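You operate a simulated robot arm through the tools that you are given. There is no shell and no other tool. Be economical: measure what you need, move in short steps, check, and stop when the job is done.

You are at the controls of a simulated robot arm. One attempt, no reset.

Task
Find the brass coupling that goes home on the 16 mm post and shut it in the tin.
Fine: it goes beside the battery; the other one ends where it stood.

It is judged by the outcome, as a careful person would: the job done as asked, and still so three seconds after it is handed in. It fails if anything else is knocked over, pushed out of place, dropped, spilled or broken.

Robot
A 7-joint arm with a two-finger parallel gripper, fixed in place. Base frame: the origin is at the foot of the arm, x ahead of it, y to its left, z up; the work surface is at about z = 900. Lengths are in mm, angles in degrees, forces in N, time in s.
With the tool pointing down near the work surface it reaches from about 300 to 680 mm from the base axis. Its first joint turns from -66.0 to 66.0 degrees. Payload 1.57 kg.
The tool frame sits at the grasp point between the pads (the TCP): z along the fingers, y along the line on which they close. The tips reach 30 mm beyond it. Largest opening 110 mm; finger width 24, thickness 12; the body of the gripper, 48 by 112 mm, starts 78 mm behind the TCP.
Orientation is that of the tool frame in the base frame, as a unit quaternion [w, x, y, z]. With the fingers straight down and closing along the base's y, the tool's x points along the base's -x, its y along +y and its z along -z.

Tools
- The arm moves only by the tool arm_command. Its argument "steps" is a list of rows, each a list of 7 numbers: the shift along the base's x, y, z in m, then the turn, a rotation vector about the base's x, y, z in degrees, then the gripper command, from -1 (shut) to 1 (fully open), values between in proportion. In form: [[x, y, z, ax, ay, az, hand], ...]. A call has 1 to 20 rows; each row shifts and turns the commanded pose from where the row before left it. Rows are played at 5 a second. More than 50 mm and 8.6 degrees between two rows, or a gripper value outside its range, and nothing of the call is played. Where a pose cannot be reached the arm comes as near as it can. A force on the tool above 40 N (or 10 N above the force at the start of the call, whichever is more), or a blocked arm, ends the call early, and 0.2 s more pass. Each finger travels about 108 mm/s and halts on what it meets, pressing with about 41 N; the grip force reading is that of the motor and also rises with nothing between the fingers. The clock runs only during rows and for 0.2 s after the last one: add rows that do not move to give the fingers time. It gives the time, the measured TCP pose, the force on the tool (base axes), the opening and the grip force at its end, in the units of the frame above (readings bear some noise).
- Cameras (640 x 400 px; columns grow to the right, rows downward): "scene" is fixed at [160.7, -389.6, 1403.8]; the picture's right is [0.80, -0.60, 0.00], its down [-0.34, -0.46, -0.82] and it looks along [0.49, 0.66, -0.58] (base axes); focal length 266 px, centre (320, 200). "wrist" rides on the gripper at [-36, 0, -80] in the tool frame; the picture's right is [0.00, -1.00, 0.00], its down [0.97, 0.00, -0.24] and it looks along [0.24, 0.00, 0.97] (tool axes); focal length 218 px, centre (320, 200). There is no depth. A picture from a camera that has moved, and an enlarged one, comes with that camera's place and axes in the base frame and with its lens.
- snapshot(camera): a new picture of that camera. It takes no simulated time.
- zoom(camera, box): a new picture of the part [left, top, right, bottom] of that camera's present view, enlarged. It takes no simulated time.
- hand_in(): hands the job in; it is judged then, once.

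Work in short steps. Places have to be worked out from the pictures, the camera data and where the tool is seen: move nearer, look again, correct. Check each grasp and each placing, and mend what went wrong. You have 120 turns and 64 pictures in all, those below and enlarged ones among them. Open the gripper and draw the arm clear of the work before you hand the job in, unless the task says otherwise; then end with one line.

The tools are called as a command line: name --pt "numbers of a row" for each row, then --argument value for the rest, lists and objects as JSON in quotes. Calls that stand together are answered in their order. arm_command: Moves the arm, as the interface text tells. Its arguments: {"type":"object","properties":{"steps":{"type":"array","items":{"type":"array","items":{"type":"number"}}}},"required":["steps"]} The other tools are called the same way: snapshot (camera) takes a picture; zoom (camera, box) takes an enlarged picture of a part of a camera's view; hand_in () hands the job in.

At the start:

```text
time_s: 0.0
position: [361.6, -136.1, 1265.1]
orientation: [0.0, 0.0, 1.0, 0.0]
contact_force: [-0.2, -0.2, 0.0]
grip_width: 109.9
grasp_force: 0.0
```

scene: 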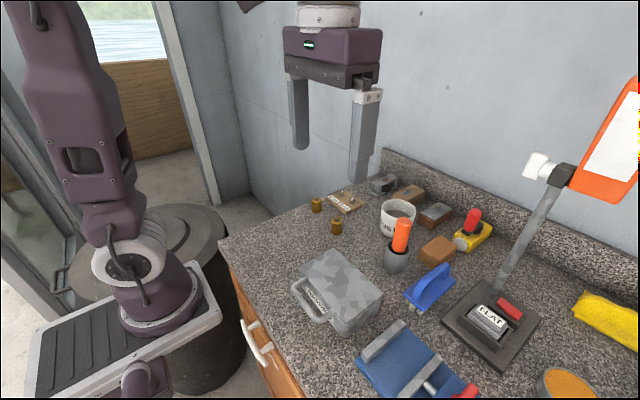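
wrist: 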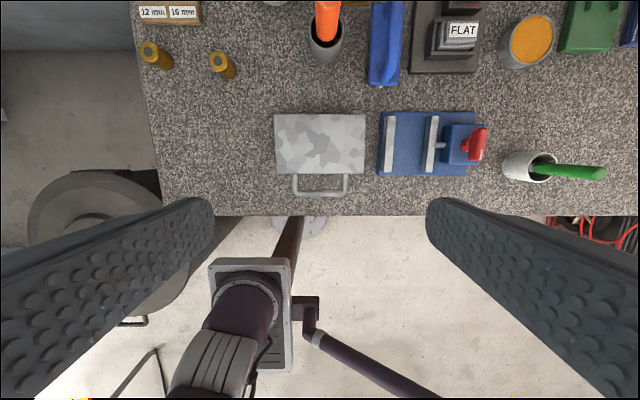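

I see two brass couplings beside a gauge board labelled 12/16, and a camo-coloured tin. I zoom in on both for details.

zoom --camera "scene" --box '[290, 160, 450, 260]'

zoom --camera "scene" --box '[270, 230, 430, 350]'

zoom --camera "wrist" --box '[120, 0, 280, 100]'

```text
4.00 times, centred on (370, 210) of scene
camera zoom: at [160.7, -389.6, 1403.8], right [0.8, -0.6, 0.0], down [-0.34, -0.46, -0.82], along [0.49, 0.66, -0.58], focal length 1064 px, centre (120, 160)
```

zoom: 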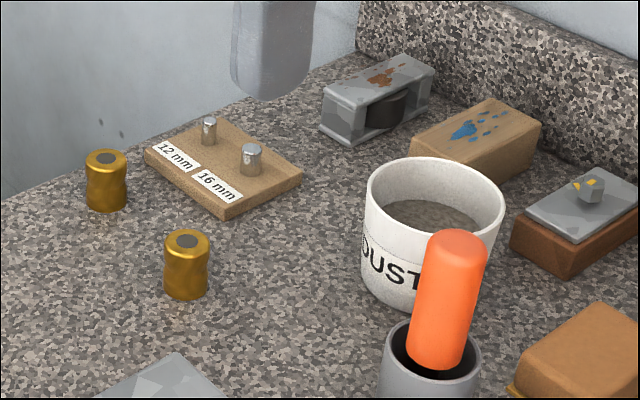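

```text
3.33 times, centred on (350, 290) of scene
camera zoom: at [160.7, -389.6, 1403.8], right [0.8, -0.6, 0.0], down [-0.34, -0.46, -0.82], along [0.49, 0.66, -0.58], focal length 887 px, centre (220, -100)
```

zoom: 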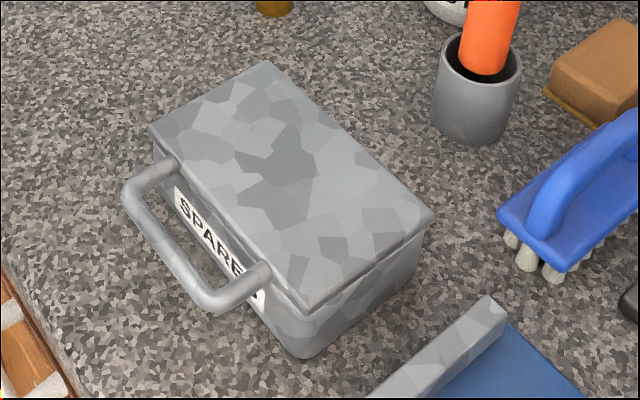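

```text
4.00 times, centred on (200, 50) of wrist
camera zoom: at [397.7, -134.0, 1344.9], right [0.0, -1.0, 0.0], down [-0.97, 0.0, 0.24], along [-0.24, 0.0, -0.97], focal length 873 px, centre (800, 800)
```

zoom: 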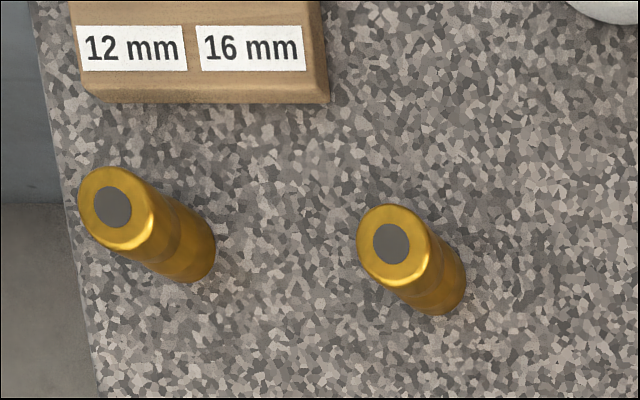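

The couplings have identical tops with dark plugs, so the bore must be at the bottom; I may need to test on the post. I move above the couplings and board for a closer look.

arm_command --pt "0.025 0.028 -0.014 0 0 0 1" --pt "0.025 0.028 -0.014 0 0 0 1" --pt "0.025 0.028 -0.014 0 0 0 1" --pt "0.025 0.028 -0.014 0 0 0 1" --pt "0.025 0.028 -0.014 0 0 0 1" --pt "0.025 0.028 -0.014 0 0 0 1" --pt "0.025 0.028 -0.014 0 0 0 1" --pt "0.023 0.03 -0.017 0 0 0 1" --pt "0 0 0 0 0 0 1"

snapshot --camera "wrist"

```text
time_s: 2.0
position: [558.2, 93.5, 1150.5]
orientation: [-0.001, 0.0, 1.0, -0.001]
contact_force: [-0.5, 0.4, -0.3]
grip_width: 110.0
grasp_force: 0.0
```

```text
58 pictures are left
camera wrist: at [595.1, 92.9, 1229.0], right [0.0, -1.0, 0.0], down [-0.97, 0.0, 0.24], along [-0.24, 0.0, -0.97], focal length 218 px, centre (320, 200)
```

wrist: 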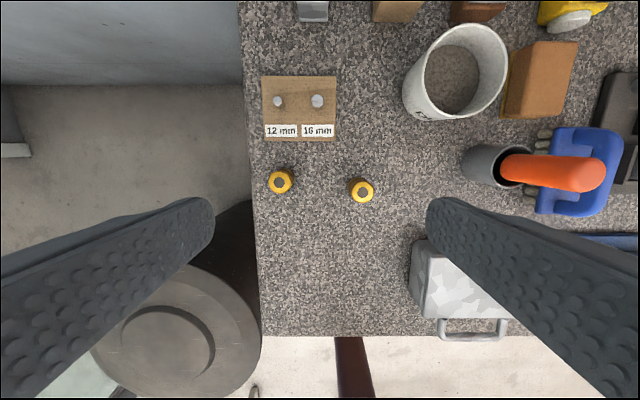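

zoom --camera "wrist" --box '[240, 60, 400, 220]'

```text
2.50 times, centred on (320, 140) of wrist
camera zoom: at [595.1, 92.9, 1229.0], right [0.0, -1.0, 0.0], down [-0.97, 0.0, 0.24], along [-0.24, 0.0, -0.97], focal length 546 px, centre (320, 350)
```

zoom: 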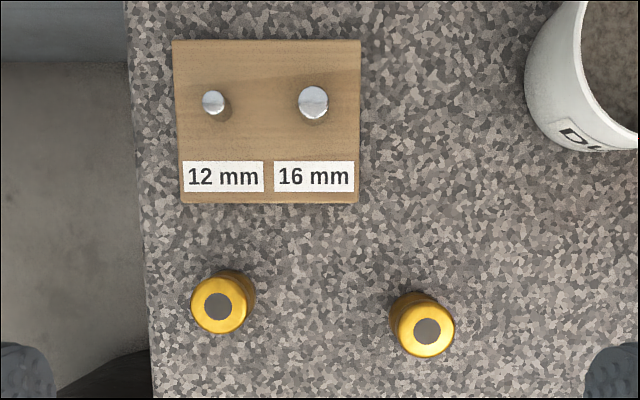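

Triangulating: coupling A ≈ (547,147), B ≈ (534,35), tops at z≈941, about 30 mm across; the 16 mm post's top ≈ (649.5, 96.4, 932), on a board topping at ≈912. I test B first: approach above it.

arm_command --pt "-0.012 -0.029 -0.03 0 0 0 1" --pt "-0.012 -0.0295 -0.03 0 0 0 0.5" --pt "0 0 -0.045 0 0 0 0" --pt "0 0 -0.045 0 0 0 0" --pt "0 0 0 0 0 0 0"

snapshot --camera "wrist"

snapshot --camera "scene"

```text
time_s: 3.2
position: [535.9, 33.1, 1000.0]
orientation: [0.0, 0.0, 1.0, -0.001]
contact_force: [0.6, 0.5, 0.2]
grip_width: 55.0
grasp_force: 0.0
```

```text
56 pictures are left
camera wrist: at [571.8, 34.2, 1079.0], right [0.0, -1.0, 0.0], down [-0.97, 0.0, 0.24], along [-0.24, 0.0, -0.97], focal length 218 px, centre (320, 200)
```

wrist: 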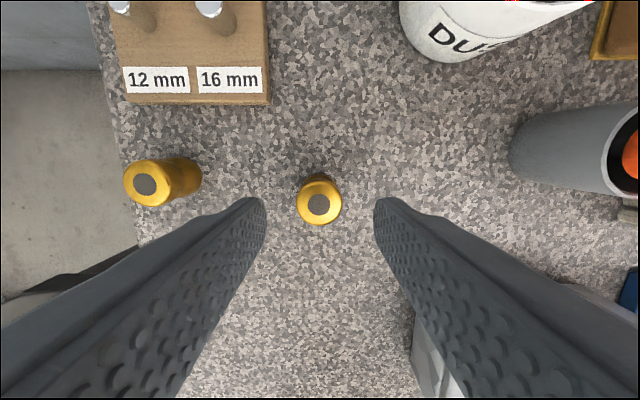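

```text
55 pictures are left
```

scene: 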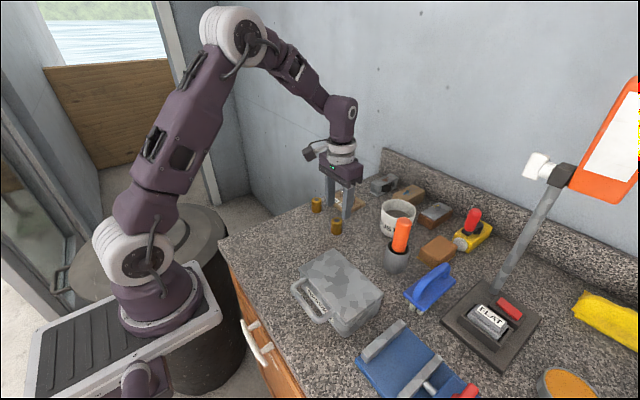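

Picture shows B about 1 mm off the tool axis in x and y. I correct, descend to z≈940 and close.

arm_command --pt "-0.001 0.0013 -0.02 0 0 0 0" --pt "0 0 -0.02 0 0 0 0" --pt "0 0 -0.02 0 0 0 0" --pt "0 0 0 0 0 0 0" --pt "0 0 0 0 0 0 -1" --pt "0 0 0 0 0 0 -1" --pt "0 0 0 0 0 0 -1"

snapshot --camera "wrist"

```text
time_s: 4.8
position: [534.7, 34.4, 940.4]
orientation: [0.0, 0.0, 1.0, 0.001]
contact_force: [1.3, 1.0, 0.6]
grip_width: 31.8
grasp_force: 40.4
```

```text
54 pictures are left
camera wrist: at [570.5, 35.1, 1020.0], right [0.0, -1.0, 0.0], down [-0.97, 0.0, 0.24], along [-0.24, 0.0, -0.97], focal length 218 px, centre (320, 200)
```

wrist: 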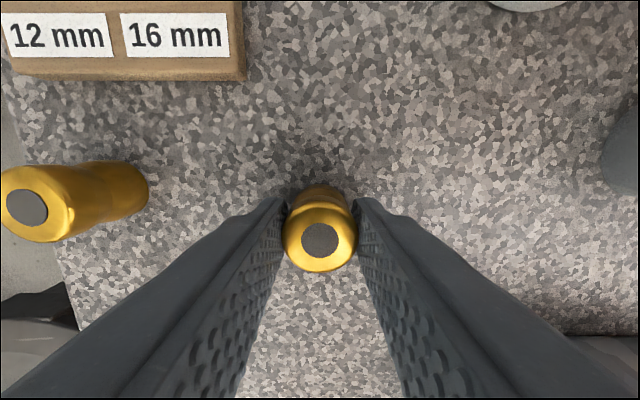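

Grip is solid and centred (31.8 mm). Lift and go to just short of the 16 mm post to measure it from close.

arm_command --pt "0 0 0.03 0 0 0 -1" --pt "0 0 0.04 0 0 0 -1" --pt "0.02 0.02 0 0 0 0 -1" --pt "0.03 0.02 0 0 0 0 -1" --pt "0.03 0.0215 0 0 0 0 -1" --pt "0 0 0 0 0 0 -1" --pt "0 0 0 0 0 0 -1"

snapshot --camera "wrist"

zoom --camera "scene" --box '[290, 140, 450, 240]'

```text
time_s: 6.4
position: [614.2, 94.8, 1010.6]
orientation: [0.0, 0.0, 1.0, 0.001]
contact_force: [0.5, -0.2, -0.1]
grip_width: 31.6
grasp_force: 40.0
```

```text
53 pictures are left
camera wrist: at [650.2, 96.1, 1090.1], right [0.0, -1.0, 0.0], down [-0.97, 0.0, 0.24], along [-0.24, 0.0, -0.97], focal length 218 px, centre (320, 200)
```

wrist: 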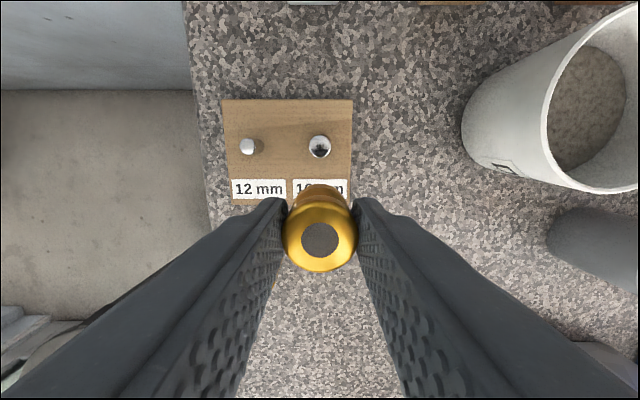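

```text
4.00 times, centred on (370, 190) of scene
camera zoom: at [160.7, -389.6, 1403.8], right [0.8, -0.6, 0.0], down [-0.34, -0.46, -0.82], along [0.49, 0.66, -0.58], focal length 1064 px, centre (120, 240)
```

zoom: 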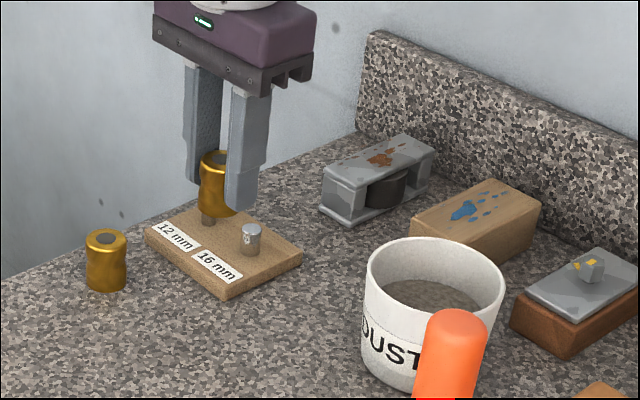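

zoom --camera "wrist" --box '[280, 120, 360, 170]'

```text
8.00 times, centred on (320, 145) of wrist
camera zoom: at [650.2, 96.1, 1090.1], right [0.0, -1.0, 0.0], down [-0.97, 0.0, 0.24], along [-0.24, 0.0, -0.97], focal length 1746 px, centre (320, 640)
```

zoom: 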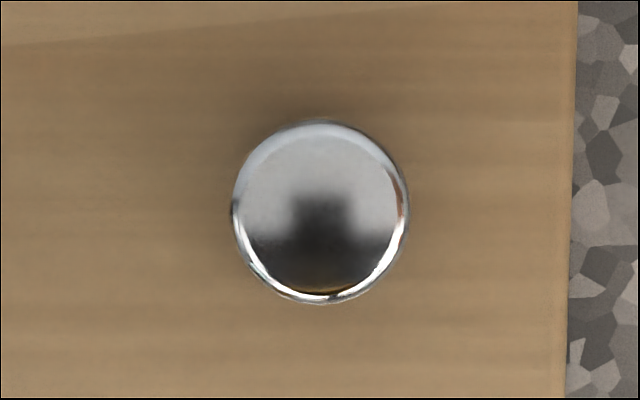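

The post sits 35.2 mm ahead of the coupling's axis, y aligned. Shift over it, come down to just above, then lower in small steps.

arm_command --pt "0.0176 0 0 0 0 0 -1" --pt "0.0176 0 0 0 0 0 -1" --pt "0 0 -0.015 0 0 0 -1" --pt "0 0 -0.015 0 0 0 -1" --pt "0 0 0 0 0 0 -1" --pt "0 0 0 0 0 0 -1"

zoom --camera "scene" --box '[330, 160, 394, 200]'

```text
time_s: 7.8
position: [649.5, 94.7, 980.3]
orientation: [0.0, 0.0, 1.0, 0.0]
contact_force: [-0.6, -0.6, -1.1]
grip_width: 31.4
grasp_force: 40.5
```

```text
10.00 times, centred on (362, 180) of scene
camera zoom: at [160.7, -389.6, 1403.8], right [0.8, -0.6, 0.0], down [-0.34, -0.46, -0.82], along [0.49, 0.66, -0.58], focal length 2660 px, centre (-100, 400)
```

zoom: 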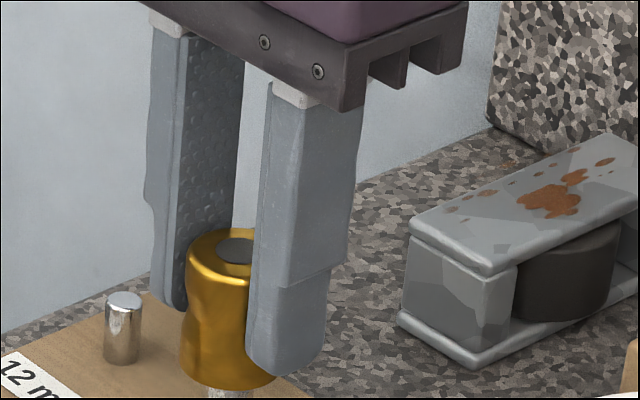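

Coupling is above the post. Lower in 3 mm steps and watch the force.

arm_command --pt "0 0 -0.003 0 0 0 -1" --pt "0 0 -0.003 0 0 0 -1" --pt "0 0 -0.003 0 0 0 -1" --pt "0 0 -0.003 0 0 0 -1" --pt "0 0 -0.003 0 0 0 -1" --pt "0 0 0 0 0 0 -1"

zoom --camera "scene" --box '[320, 165, 384, 215]'

```text
time_s: 9.2
position: [651.0, 94.1, 965.4]
orientation: [0.0, 0.0, 1.0, 0.0]
contact_force: [0.9, 1.1, 0.4]
grip_width: 31.5
grasp_force: 40.3
```

```text
8.00 times, centred on (352, 190) of scene
camera zoom: at [160.7, -389.6, 1403.8], right [0.8, -0.6, 0.0], down [-0.34, -0.46, -0.82], along [0.49, 0.66, -0.58], focal length 2128 px, centre (64, 280)
```

zoom: 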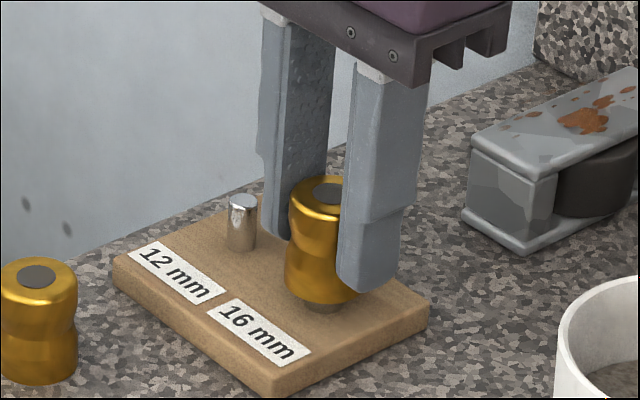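

It is passing over the post without force. Continue down towards the board.

arm_command --pt "0 0 -0.003 0 0 0 -1" --pt "0 0 -0.003 0 0 0 -1" --pt "0 0 -0.003 0 0 0 -1" --pt "0 0 -0.002 0 0 0 -1" --pt "0 0 0 0 0 0 -1"

zoom --camera "scene" --box '[320, 165, 384, 215]'

```text
time_s: 10.4
position: [650.2, 95.3, 953.7]
orientation: [0.0, 0.0, 1.0, 0.0]
contact_force: [-0.4, 1.1, -1.4]
grip_width: 31.5
grasp_force: 40.1
```

```text
8.00 times, centred on (352, 190) of scene
camera zoom: at [160.7, -389.6, 1403.8], right [0.8, -0.6, 0.0], down [-0.34, -0.46, -0.82], along [0.49, 0.66, -0.58], focal length 2128 px, centre (64, 280)
```

zoom: 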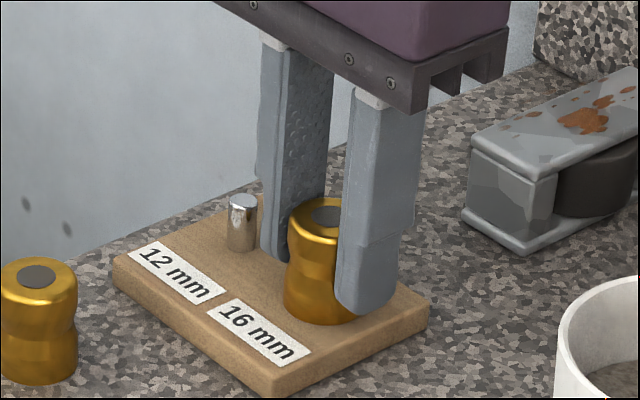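

B goes right down to the board with no resistance: it is the 16 mm coupling. I leave it standing safely on the post while I open the tin: open the fingers modestly and rise.

arm_command --pt "0 0 0 0 0 0 -0.2" --pt "0 0 0 0 0 0 -0.2" --pt "0 0 0.01 0 0 0 -0.2" --pt "0 0 0.04 0 0 0 -0.2" --pt "0 0 0.05 0 0 0 -0.2" --pt "-0.03 -0.03 0.04 0 0 0 -0.2" --pt "-0.03 -0.03 0.04 0 0 0 -0.2" --pt "0 0 0 0 0 0 -0.2"

zoom --camera "scene" --box '[290, 160, 450, 260]'

```text
refused: row 6 steps farther than a row can; nothing moved
```

```text
4.00 times, centred on (370, 210) of scene
camera zoom: at [160.7, -389.6, 1403.8], right [0.8, -0.6, 0.0], down [-0.34, -0.46, -0.82], along [0.49, 0.66, -0.58], focal length 1064 px, centre (120, 160)
```

zoom: 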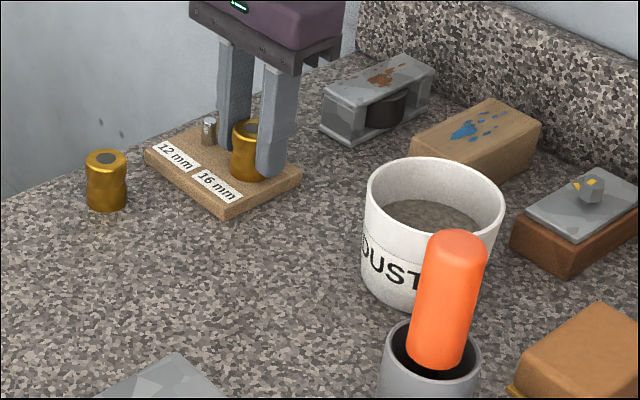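

Refused for row length; same move with smaller rows, then towards the tin for a view of it.

arm_command --pt "0 0 0 0 0 0 -0.2" --pt "0 0 0 0 0 0 -0.2" --pt "0 0 0.01 0 0 0 -0.2" --pt "0 0 0.04 0 0 0 -0.2" --pt "0 0 0.045 0 0 0 -0.2" --pt "0 0 0.045 0 0 0 -0.2" --pt "-0.03 -0.03 0.02 0 0 0 -0.2" --pt "-0.03 -0.03 0.02 0 0 0 -0.2" --pt "-0.03 -0.035 0 0 0 0 -0.2" --pt "-0.03 -0.035 0 0 0 0 -0.2" --pt "-0.03 -0.035 0 0 0 0 -0.2" --pt "0 0 0 0 0 0 -0.2"

snapshot --camera "wrist"

snapshot --camera "scene"

```text
time_s: 13.0
position: [499.9, -71.6, 1135.7]
orientation: [-0.001, -0.001, 1.0, -0.001]
contact_force: [0.3, 0.2, 0.0]
grip_width: 44.2
grasp_force: 0.1
out of reach, approached as far as the arm can: row 6
```

```text
46 pictures are left
camera wrist: at [535.7, -69.9, 1214.6], right [0.0, -1.0, 0.0], down [-0.97, 0.0, 0.24], along [-0.24, 0.0, -0.97], focal length 218 px, centre (320, 200)
```

wrist: 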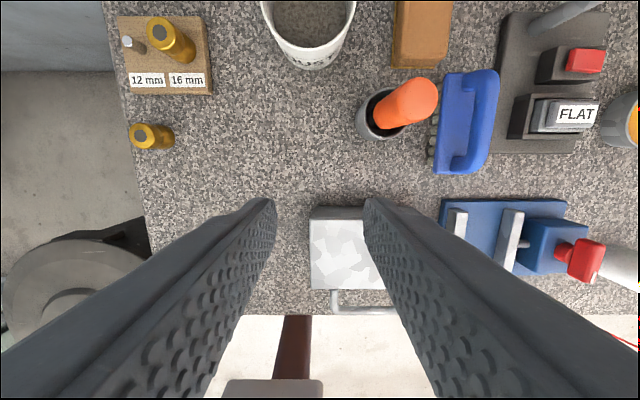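

```text
45 pictures are left
```

scene: 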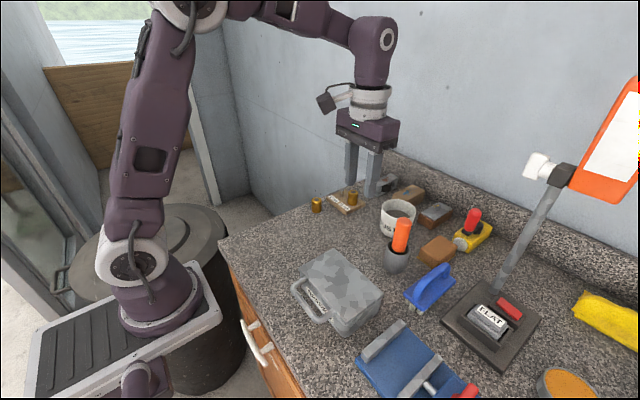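

B stands seated on the post, all else undisturbed. The tin lid spans roughly x 352–449, y −207…−57, top z≈958, handle bar near x≈310. Move nearer for a close look at the handle.

arm_command --pt "-0.035 -0.015 -0.009 0 0 0 0" --pt "-0.035 -0.015 -0.009 0 0 0 1" --pt "-0.04 -0.015 -0.009 0 0 0 1" --pt "-0.04 -0.015 -0.009 0 0 0 1" --pt "0 0 0 0 0 0 1" --pt "0 0 0 0 0 0 1"

snapshot --camera "wrist"

zoom --camera "scene" --box '[280, 240, 390, 345]'

```text
time_s: 14.4
position: [350.1, -128.7, 1098.6]
orientation: [0.0, 0.001, 1.0, 0.001]
contact_force: [0.2, -0.6, -0.4]
grip_width: 110.0
grasp_force: 0.1
```

```text
44 pictures are left
camera wrist: at [386.4, -128.0, 1177.9], right [0.0, -1.0, 0.0], down [-0.97, 0.0, 0.24], along [-0.24, 0.0, -0.97], focal length 218 px, centre (320, 200)
```

wrist: 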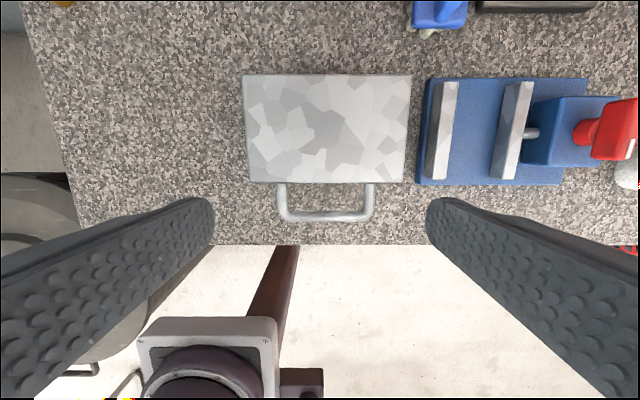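

```text
3.81 times, centred on (335, 292) of scene
camera zoom: at [160.7, -389.6, 1403.8], right [0.8, -0.6, 0.0], down [-0.34, -0.46, -0.82], along [0.49, 0.66, -0.58], focal length 1013 px, centre (263, -152)
```

zoom: 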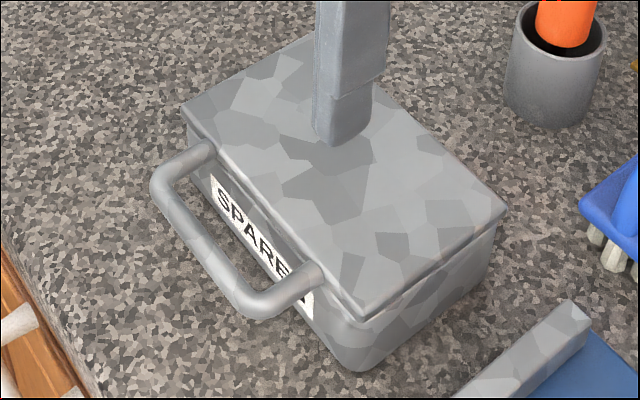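

The handle bar is level with the lid at about (314, −136, z≈957), loop on the lid's front edge; hinge likely at the back. I turn the tool 90° so the fingers close along x, narrow the opening, and go above the bar.

arm_command --pt "-0.004 0 0 0 0 8.2 0" --pt "-0.004 0 0 0 0 8.2 -0.3" --pt "-0.004 0 0 0 0 8.2 -0.3" --pt "-0.004 0 0 0 0 8.2 -0.3" --pt "-0.004 0 0 0 0 8.2 -0.3" --pt "-0.004 -0.002 -0.01 0 0 8.2 -0.3" --pt "-0.004 -0.002 -0.01 0 0 8.2 -0.3" --pt "-0.004 -0.003 -0.015 0 0 8.2 -0.3" --pt "-0.004 0 -0.015 0 0 8.2 -0.3" --pt "0 0 -0.01 0 0 8.2 -0.3" --pt "0 0 -0.01 0 0 8.0 -0.3" --pt "0 0 0 0 0 0 -0.3" --pt "0 0 0 0 0 0 -0.3"

snapshot --camera "wrist"

snapshot --camera "scene"

```text
time_s: 17.2
position: [313.6, -136.5, 1028.5]
orientation: [0.0, 0.708, -0.707, -0.001]
contact_force: [0.3, -0.7, 1.0]
grip_width: 38.6
grasp_force: 0.1
```

```text
42 pictures are left
camera wrist: at [314.0, -99.6, 1108.2], right [1.0, 0.0, 0.0], down [0.0, -0.97, 0.24], along [0.0, -0.24, -0.97], focal length 218 px, centre (320, 200)
```

wrist: 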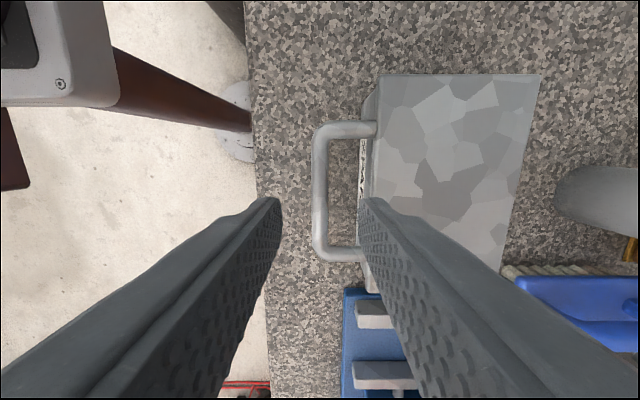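

```text
41 pictures are left
```

scene: 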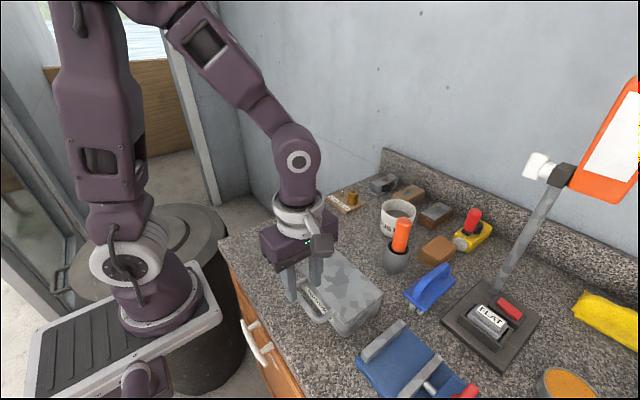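

Bar is exactly between the fingers in x; handle centre y≈−130. Shift slightly, descend so tips reach just past the bar, and close.

arm_command --pt "0 0.005 -0.02 0 0 0 -0.3" --pt "0 0 -0.02 0 0 0 -0.3" --pt "0 0 -0.014 0 0 0 -0.3" --pt "0 0 0 0 0 0 -0.3" --pt "0 0 0 0 0 0 -1" --pt "0 0 0 0 0 0 -1" --pt "0 0 0 0 0 0 -1"

zoom --camera "scene" --box '[260, 230, 390, 345]'

```text
time_s: 18.8
position: [313.5, -131.7, 974.1]
orientation: [0.0, 0.707, -0.707, 0.0]
contact_force: [1.4, 2.6, -1.0]
grip_width: 11.2
grasp_force: 28.9
```

```text
3.48 times, centred on (325, 288) of scene
camera zoom: at [160.7, -389.5, 1403.8], right [0.8, -0.6, 0.0], down [-0.34, -0.46, -0.82], along [0.49, 0.66, -0.58], focal length 925 px, centre (303, -104)
```

zoom: 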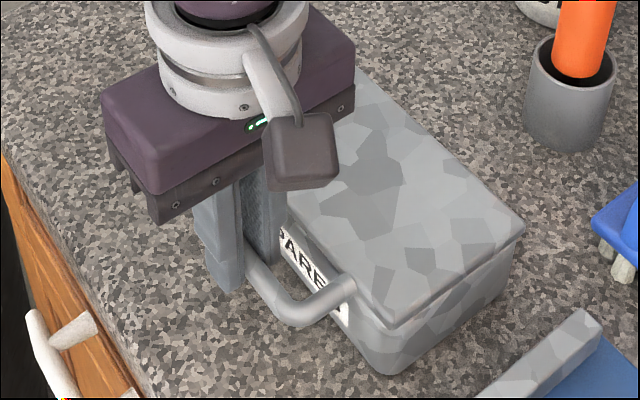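

Bar is gripped (11 mm). Lift by ~20 mm along the expected hinge arc and look whether the lid swings up and the box stays.

arm_command --pt "0 0 0.005 0 0 0 -1" --pt "0 0 0.005 0 0 0 -1" --pt "0.0005 0 0.005 0 0 0 -1" --pt "0.001 0 0.005 0 0 0 -1" --pt "0 0 0 0 0 0 -1"

zoom --camera "scene" --box '[260, 230, 390, 345]'

```text
time_s: 20.0
position: [314.9, -132.0, 995.2]
orientation: [0.0, 0.707, -0.707, 0.0]
contact_force: [-3.7, 0.8, 0.5]
grip_width: 11.5
grasp_force: 28.6
```

```text
3.48 times, centred on (325, 288) of scene
camera zoom: at [160.6, -389.6, 1403.8], right [0.8, -0.6, 0.0], down [-0.34, -0.46, -0.82], along [0.49, 0.66, -0.58], focal length 925 px, centre (303, -104)
```

zoom: 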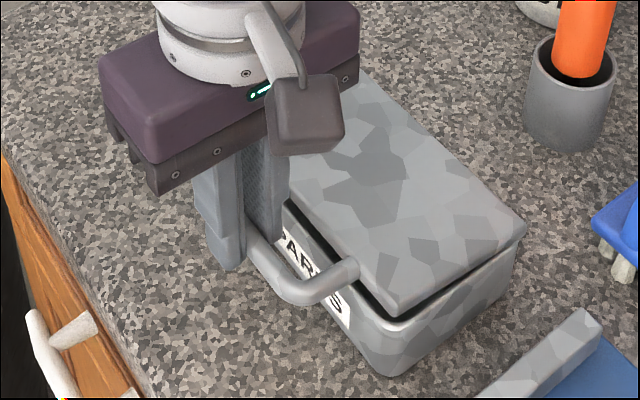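

The lid hinges at the back and the box stays. Continue along the arc to about 48°.

arm_command --pt "0.0037 0 0.0137 0 0 0 -1" --pt "0.0051 0 0.0132 0 0 0 -1" --pt "0.0064 0 0.0126 0 0 0 -1" --pt "0.0077 0 0.0119 0 0 0 -1" --pt "0.0089 0 0.011 0 0 0 -1" --pt "0.01 0 0.01 0 0 0 -1" --pt "0 0 0 0 0 0 -1"

zoom --camera "scene" --box '[230, 180, 430, 345]'

```text
time_s: 21.6
position: [358.2, -131.8, 1067.6]
orientation: [0.0, -0.707, 0.707, 0.0]
contact_force: [-3.2, -1.5, 2.2]
grip_width: 11.6
grasp_force: 28.7
```

```text
2.42 times, centred on (330, 262) of scene
camera zoom: at [160.6, -389.6, 1403.8], right [0.8, -0.6, 0.0], down [-0.34, -0.46, -0.82], along [0.49, 0.66, -0.58], focal length 645 px, centre (296, 48)
```

zoom: 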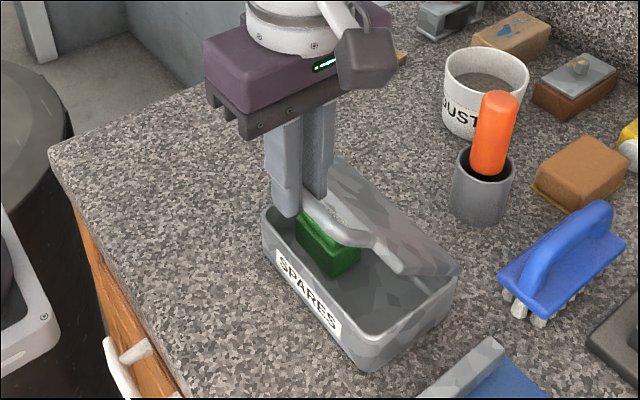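

Lid follows well; a green battery is inside on the left. Continue the arc to about 84°.

arm_command --pt "0.011 0 0.0089 0 0 0 -1" --pt "0.0119 0 0.0077 0 0 0 -1" --pt "0.0126 0 0.0064 0 0 0 -1" --pt "0.0132 0 0.0051 0 0 0 -1" --pt "0.0137 0 0.0037 0 0 0 -1" --pt "0.014 0 0.0022 0 0 0 -1" --pt "0 0 0 0 0 0 -1"

zoom --camera "scene" --box '[230, 180, 430, 345]'

```text
time_s: 23.2
position: [434.4, -132.4, 1101.5]
orientation: [0.001, 0.707, -0.707, 0.0]
contact_force: [-3.3, -0.8, 2.6]
grip_width: 11.4
grasp_force: 29.3
```

```text
2.42 times, centred on (330, 262) of scene
camera zoom: at [160.6, -389.6, 1403.8], right [0.8, -0.6, 0.0], down [-0.34, -0.46, -0.82], along [0.49, 0.66, -0.58], focal length 645 px, centre (296, 48)
```

zoom: 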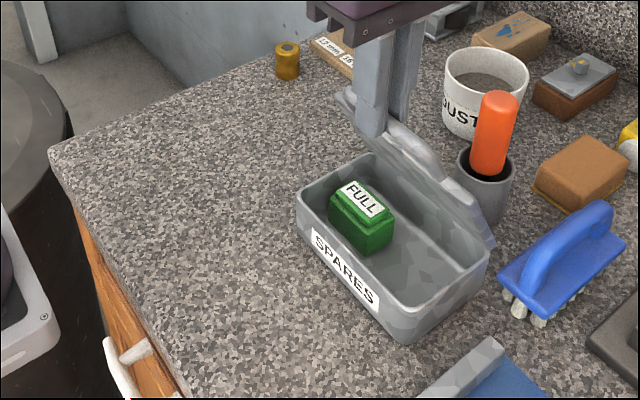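

The tin has slid about 50 mm in +x (the grip resisted the bar's rotation so the tin dragged). I stop here and look closely at the bar between the fingers before continuing.

zoom --camera "scene" --box '[325, 190, 445, 290]'

snapshot --camera "wrist"

```text
4.00 times, centred on (385, 240) of scene
camera zoom: at [160.6, -389.6, 1403.8], right [0.8, -0.6, 0.0], down [-0.34, -0.46, -0.82], along [0.49, 0.66, -0.58], focal length 1064 px, centre (60, 40)
```

zoom: 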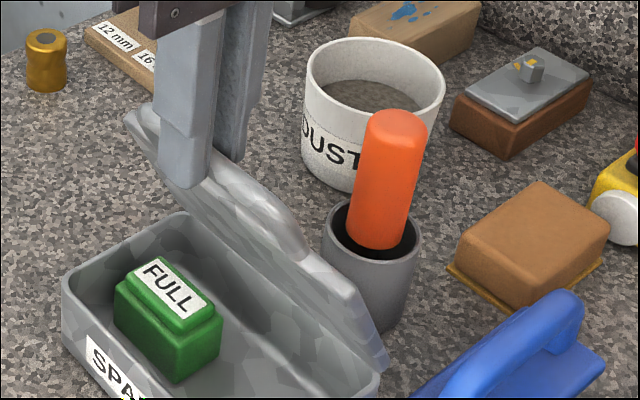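

```text
35 pictures are left
camera wrist: at [433.9, -95.5, 1180.4], right [1.0, 0.0, 0.0], down [0.0, -0.97, 0.24], along [0.0, -0.24, -0.97], focal length 218 px, centre (320, 200)
```

wrist: 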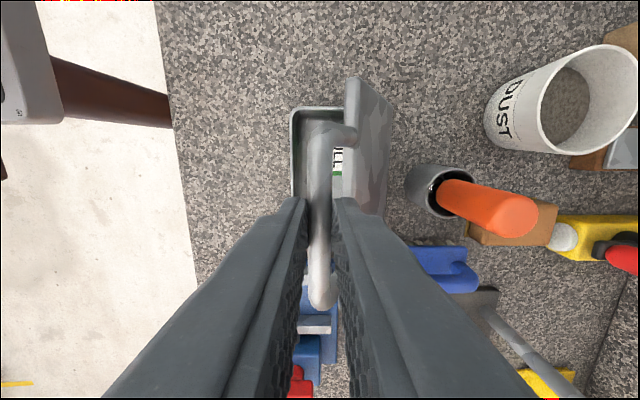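

The lid is at about 60° with the tin displaced, now too near the brush holder to open fully. I'll swing the lid back down gripped, then drag the shut tin back by its handle and reopen with a looser hold. First half of the way down.

arm_command --pt "-0.0126 0 -0.0076 0 0 0 -1" --pt "-0.0118 0 -0.0089 0 0 0 -1" --pt "-0.0108 0 -0.0101 0 0 0 -1" --pt "-0.0097 0 -0.0111 0 0 0 -1" --pt "-0.0085 0 -0.0121 0 0 0 -1" --pt "0 0 0 0 0 0 -1"

zoom --camera "scene" --box '[230, 180, 430, 345]'

```text
time_s: 24.6
position: [380.0, -131.9, 1051.5]
orientation: [-0.001, -0.706, 0.708, 0.0]
contact_force: [2.7, 0.6, -0.4]
grip_width: 11.3
grasp_force: 28.9
```

```text
2.42 times, centred on (330, 262) of scene
camera zoom: at [160.8, -389.6, 1403.8], right [0.8, -0.6, 0.0], down [-0.34, -0.46, -0.82], along [0.49, 0.66, -0.58], focal length 645 px, centre (296, 48)
```

zoom: 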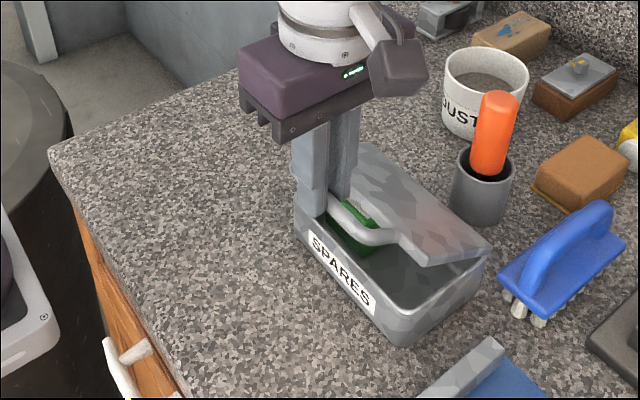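

Lid at ~30°, tin still. Continue lowering the lid to shut.

arm_command --pt "-0.0071 0 -0.0129 0 0 0 -1" --pt "-0.0058 0 -0.0136 0 0 0 -1" --pt "-0.0043 0 -0.0141 0 0 0 -1" --pt "-0.0028 0 -0.0145 0 0 0 -1" --pt "-0.0005 0 -0.006 0 0 0 -1" --pt "0 0 -0.004 0 0 0 -1" --pt "0 0 0 0 0 0 -1"

zoom --camera "scene" --box '[230, 180, 430, 345]'

```text
time_s: 26.2
position: [359.7, -131.4, 985.3]
orientation: [0.0, 0.707, -0.707, 0.001]
contact_force: [1.6, -2.6, 0.0]
grip_width: 11.5
grasp_force: 28.6
```

```text
2.42 times, centred on (330, 262) of scene
camera zoom: at [160.7, -389.7, 1403.8], right [0.8, -0.6, 0.0], down [-0.34, -0.46, -0.82], along [0.49, 0.66, -0.58], focal length 645 px, centre (296, 48)
```

zoom: 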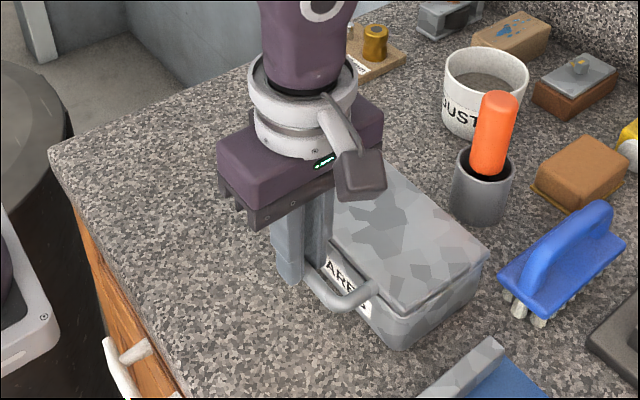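

Lid is down. Now drag the shut tin back along −x by the handle, 46 mm, to its original place (bar x≈313.5).

arm_command --pt "-0.006 0 0 0 0 0 -1" --pt "-0.01 0 0 0 0 0 -1" --pt "-0.01 0 0 0 0 0 -1" --pt "-0.01 0 0 0 0 0 -1" --pt "-0.01 0 0 0 0 0 -1" --pt "0 0 0 0 0 0 -1"

zoom --camera "scene" --box '[230, 180, 430, 345]'

```text
time_s: 27.6
position: [314.4, -131.7, 985.9]
orientation: [-0.001, 0.707, -0.707, 0.0]
contact_force: [2.8, 0.0, -0.4]
grip_width: 11.3
grasp_force: 28.6
```

```text
2.42 times, centred on (330, 262) of scene
camera zoom: at [160.8, -389.6, 1403.8], right [0.8, -0.6, 0.0], down [-0.34, -0.46, -0.82], along [0.49, 0.66, -0.58], focal length 645 px, centre (296, 48)
```

zoom: 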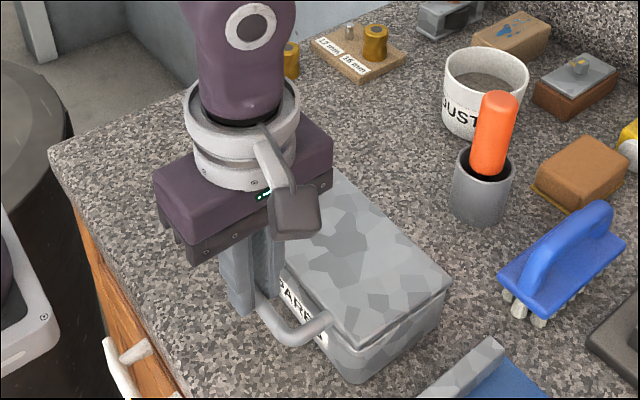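

Tin is back where it was. Re-grip 11 mm deeper, then lift the lid to ~38°.

arm_command --pt "0 0 0 0 0 0 -0.6" --pt "0 0 0 0 0 0 -0.6" --pt "0 0 -0.011 0 0 0 -0.6" --pt "0 0 0 0 0 0 -1" --pt "0 0 0 0 0 0 -1" --pt "0 0 0 0 0 0 -1" --pt "0.0013 0 0.0147 0 0 0 -1" --pt "0.0028 0 0.0145 0 0 0 -1" --pt "0.0043 0 0.0141 0 0 0 -1" --pt "0.0058 0 0.0136 0 0 0 -1" --pt "0.0071 0 0.0129 0 0 0 -1" --pt "0.0085 0 0.0121 0 0 0 -1" --pt "0 0 0 0 0 0 -1"

zoom --camera "scene" --box '[230, 180, 430, 345]'

```text
time_s: 30.4
position: [344.5, -132.6, 1056.3]
orientation: [0.0, -0.707, 0.707, 0.001]
contact_force: [-3.2, 0.6, 2.5]
grip_width: 11.3
grasp_force: 29.1
```

```text
2.42 times, centred on (330, 262) of scene
camera zoom: at [160.6, -389.6, 1403.8], right [0.8, -0.6, 0.0], down [-0.34, -0.46, -0.82], along [0.49, 0.66, -0.58], focal length 645 px, centre (296, 48)
```

zoom: 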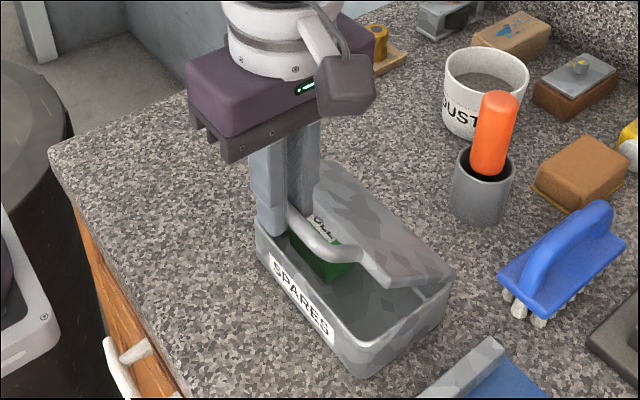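

Lid at ~38°, tin moved only a few mm. Now loosen to a cage around the bar so it can rotate freely, and continue the arc a little.

arm_command --pt "0 0 0 0 0 0 -0.64" --pt "0 0 0 0 0 0 -0.64" --pt "0.0097 0 0.0111 0 0 0 -0.64" --pt "0.0108 0 0.0101 0 0 0 -0.64" --pt "0.0118 0 0.0089 0 0 0 -0.64" --pt "0 0 0 0 0 0 -0.64"

zoom --camera "scene" --box '[230, 180, 430, 345]'

```text
time_s: 31.8
position: [377.8, -130.9, 1086.6]
orientation: [0.0, 0.708, -0.707, -0.001]
contact_force: [-1.6, 0.0, -0.4]
grip_width: 21.4
grasp_force: 0.8
```

```text
2.42 times, centred on (330, 262) of scene
camera zoom: at [160.6, -389.6, 1403.8], right [0.8, -0.6, 0.0], down [-0.34, -0.46, -0.82], along [0.49, 0.66, -0.58], focal length 645 px, centre (296, 48)
```

zoom: 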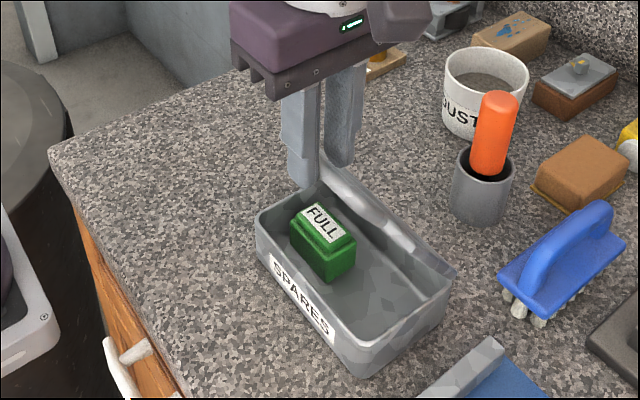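

Works: tin stays, lid past 55°. Continue to about 86°.

arm_command --pt "0.0126 0 0.0076 0 0 0 -0.64" --pt "0.0134 0 0.0062 0 0 0 -0.64" --pt "0.0139 0 0.0048 0 0 0 -0.64" --pt "0.0144 0 0.0034 0 0 0 -0.64" --pt "0.0147 0 0.0018 0 0 0 -0.64" --pt "0 0 0 0 0 0 -0.64"

zoom --camera "scene" --box '[230, 180, 430, 345]'

```text
time_s: 33.2
position: [445.5, -132.6, 1110.6]
orientation: [0.0, 0.707, -0.707, 0.0]
contact_force: [-0.7, 0.0, 0.6]
grip_width: 20.2
grasp_force: 0.1
```

```text
2.42 times, centred on (330, 262) of scene
camera zoom: at [160.7, -389.6, 1403.8], right [0.8, -0.6, 0.0], down [-0.34, -0.46, -0.82], along [0.49, 0.66, -0.58], focal length 645 px, centre (296, 48)
```

zoom: 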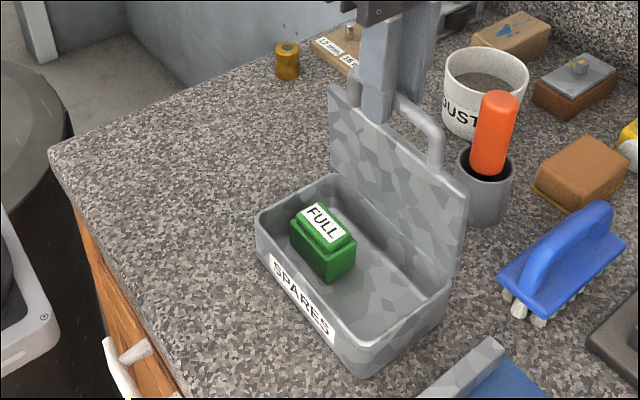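

Lid nearly vertical, tin still. Push on gently past vertical until it rests on its stop.

arm_command --pt "0.0147 0 0.0002 0 0 0 -0.64" --pt "0.0147 0 -0.0013 0 0 0 -0.64" --pt "0 0 0 0 0 0 -0.64"

zoom --camera "scene" --box '[230, 180, 430, 345]'

snapshot --camera "wrist"

```text
time_s: 34.0
position: [473.5, -131.2, 1110.3]
orientation: [0.001, -0.707, 0.707, 0.0]
contact_force: [0.0, 0.8, -0.2]
grip_width: 19.9
grasp_force: 0.0
```

```text
2.42 times, centred on (330, 262) of scene
camera zoom: at [160.7, -389.6, 1403.8], right [0.8, -0.6, 0.0], down [-0.34, -0.46, -0.82], along [0.49, 0.66, -0.58], focal length 645 px, centre (296, 48)
```

zoom: 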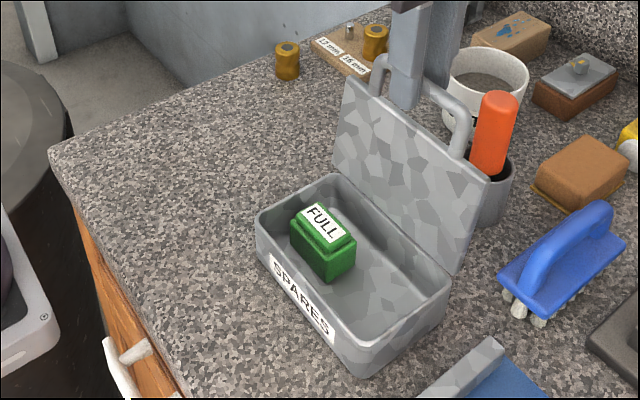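

```text
27 pictures are left
camera wrist: at [473.8, -94.2, 1189.5], right [1.0, 0.0, 0.0], down [0.0, -0.97, 0.24], along [0.0, -0.24, -0.97], focal length 218 px, centre (320, 200)
```

wrist: 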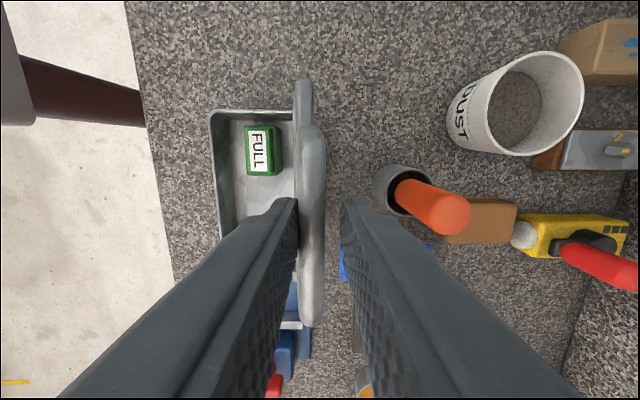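

Bar is against the pushing finger, lid just beyond vertical. Push a bit more.

arm_command --pt "0.0145 0 -0.0028 0 0 0 -0.64" --pt "0.0 0 0 0 0 0 -0.64"

snapshot --camera "wrist"

```text
time_s: 34.6
position: [488.4, -131.3, 1107.9]
orientation: [0.0, 0.708, -0.707, 0.001]
contact_force: [-0.7, 0.0, -0.7]
grip_width: 21.1
grasp_force: 0.8
```

```text
26 pictures are left
camera wrist: at [488.4, -94.3, 1186.7], right [1.0, 0.0, 0.0], down [0.0, -0.97, 0.24], along [0.0, -0.24, -0.97], focal length 218 px, centre (320, 200)
```

wrist: 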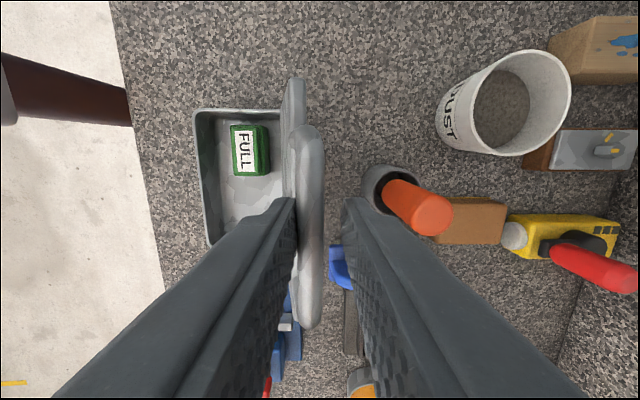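

Lid is clearly past vertical. Withdraw upward and see that it stays.

arm_command --pt "0 0 0.015 0 0 0 -0.64" --pt "0 0 0.03 0 0 0 -0.64" --pt "0 0 0.03 0 0 0 -0.64" --pt "0 0 0 0 0 0 -0.64" --pt "0 0 0 0 0 0 -0.64"

zoom --camera "scene" --box '[230, 180, 430, 345]'

```text
time_s: 35.8
position: [489.3, -132.7, 1183.1]
orientation: [0.0, -0.707, 0.707, 0.0]
contact_force: [-0.5, 0.5, -0.1]
grip_width: 19.9
grasp_force: 0.1
```

```text
2.42 times, centred on (330, 262) of scene
camera zoom: at [160.7, -389.6, 1403.8], right [0.8, -0.6, 0.0], down [-0.34, -0.46, -0.82], along [0.49, 0.66, -0.58], focal length 645 px, centre (296, 48)
```

zoom: 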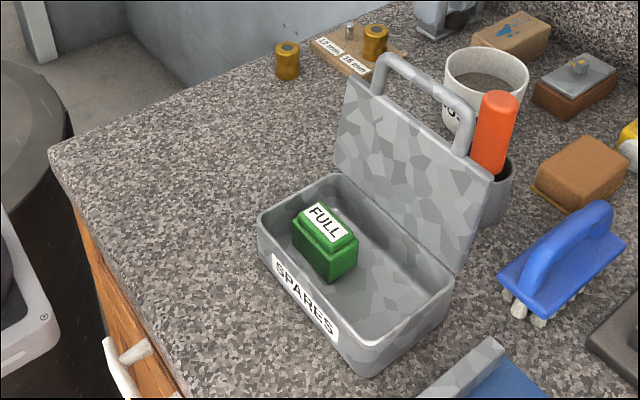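

Lid stays open by itself and the tin is in place. Now rotate the tool back and go fetch the coupling from the post.

arm_command --pt "0 0 0 0 0 -8.2 -0.2" --pt "0.0111 0.0227 0 0 0 -8.2 -0.2" --pt "0.0111 0.0227 0 0 0 -8.2 -0.2" --pt "0.0111 0.0227 -0.01 0 0 -8.2 -0.2" --pt "0.0111 0.0227 -0.01 0 0 -8.2 -0.2" --pt "0.0111 0.0227 -0.01 0 0 -8.2 -0.2" --pt "0.0111 0.0227 -0.01 0 0 -8.2 -0.2" --pt "0.0111 0.0227 -0.01 0 0 -8.2 -0.2" --pt "0.0111 0.0227 -0.01 0 0 -8.2 -0.2" --pt "0.0111 0.0227 -0.01 0 0 -8.2 -0.2" --pt "0.011 0.0227 -0.01 0 0 -8.0 -0.2" --pt "0.015 0 -0.03 0 0 0 -0.2" --pt "0.02 0 -0.035 0 0 0 -0.2" --pt "0 0 0 0 0 0 -0.2"

snapshot --camera "wrist"

```text
time_s: 38.8
position: [634.3, 94.9, 1036.0]
orientation: [-0.001, 0.0, 1.0, 0.0]
contact_force: [0.8, 0.1, -0.4]
grip_width: 44.1
grasp_force: 0.1
```

```text
24 pictures are left
camera wrist: at [670.4, 96.2, 1116.0], right [0.0, -1.0, 0.0], down [-0.97, 0.0, 0.24], along [-0.24, 0.0, -0.97], focal length 218 px, centre (320, 200)
```

wrist: 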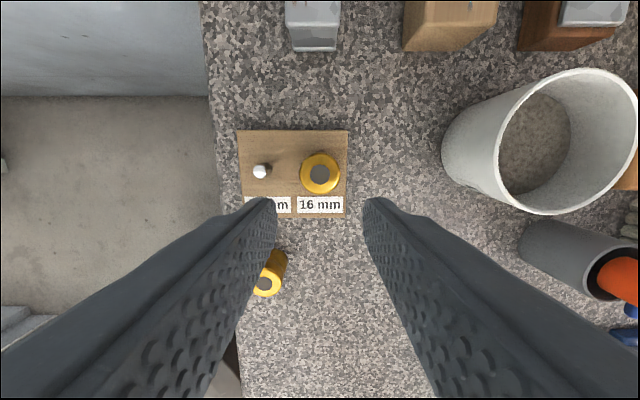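

B's top is centred in y and 15 mm ahead. Shift and descend around it in the same grasp height, then close.

arm_command --pt "0.015 0 0 0 0 0 -0.2" --pt "0 0 -0.03 0 0 0 -0.2" --pt "0 0 -0.03 0 0 0 -0.2" --pt "0 0 -0.022 0 0 0 -0.2" --pt "0 0 0 0 0 0 -0.2" --pt "0 0 0 0 0 0 -1" --pt "0 0 0 0 0 0 -1" --pt "0 0 0 0 0 0 -1"

zoom --camera "scene" --box '[290, 160, 450, 260]'

```text
time_s: 40.6
position: [649.9, 95.4, 955.3]
orientation: [0.0, 0.001, 1.0, 0.0]
contact_force: [0.3, -0.4, 0.2]
grip_width: 31.2
grasp_force: 40.0
```

```text
4.00 times, centred on (370, 210) of scene
camera zoom: at [160.7, -389.6, 1403.8], right [0.8, -0.6, 0.0], down [-0.34, -0.46, -0.82], along [0.49, 0.66, -0.58], focal length 1064 px, centre (120, 160)
```

zoom: 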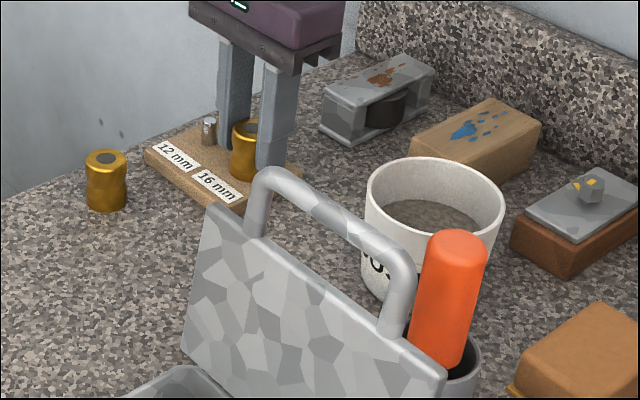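

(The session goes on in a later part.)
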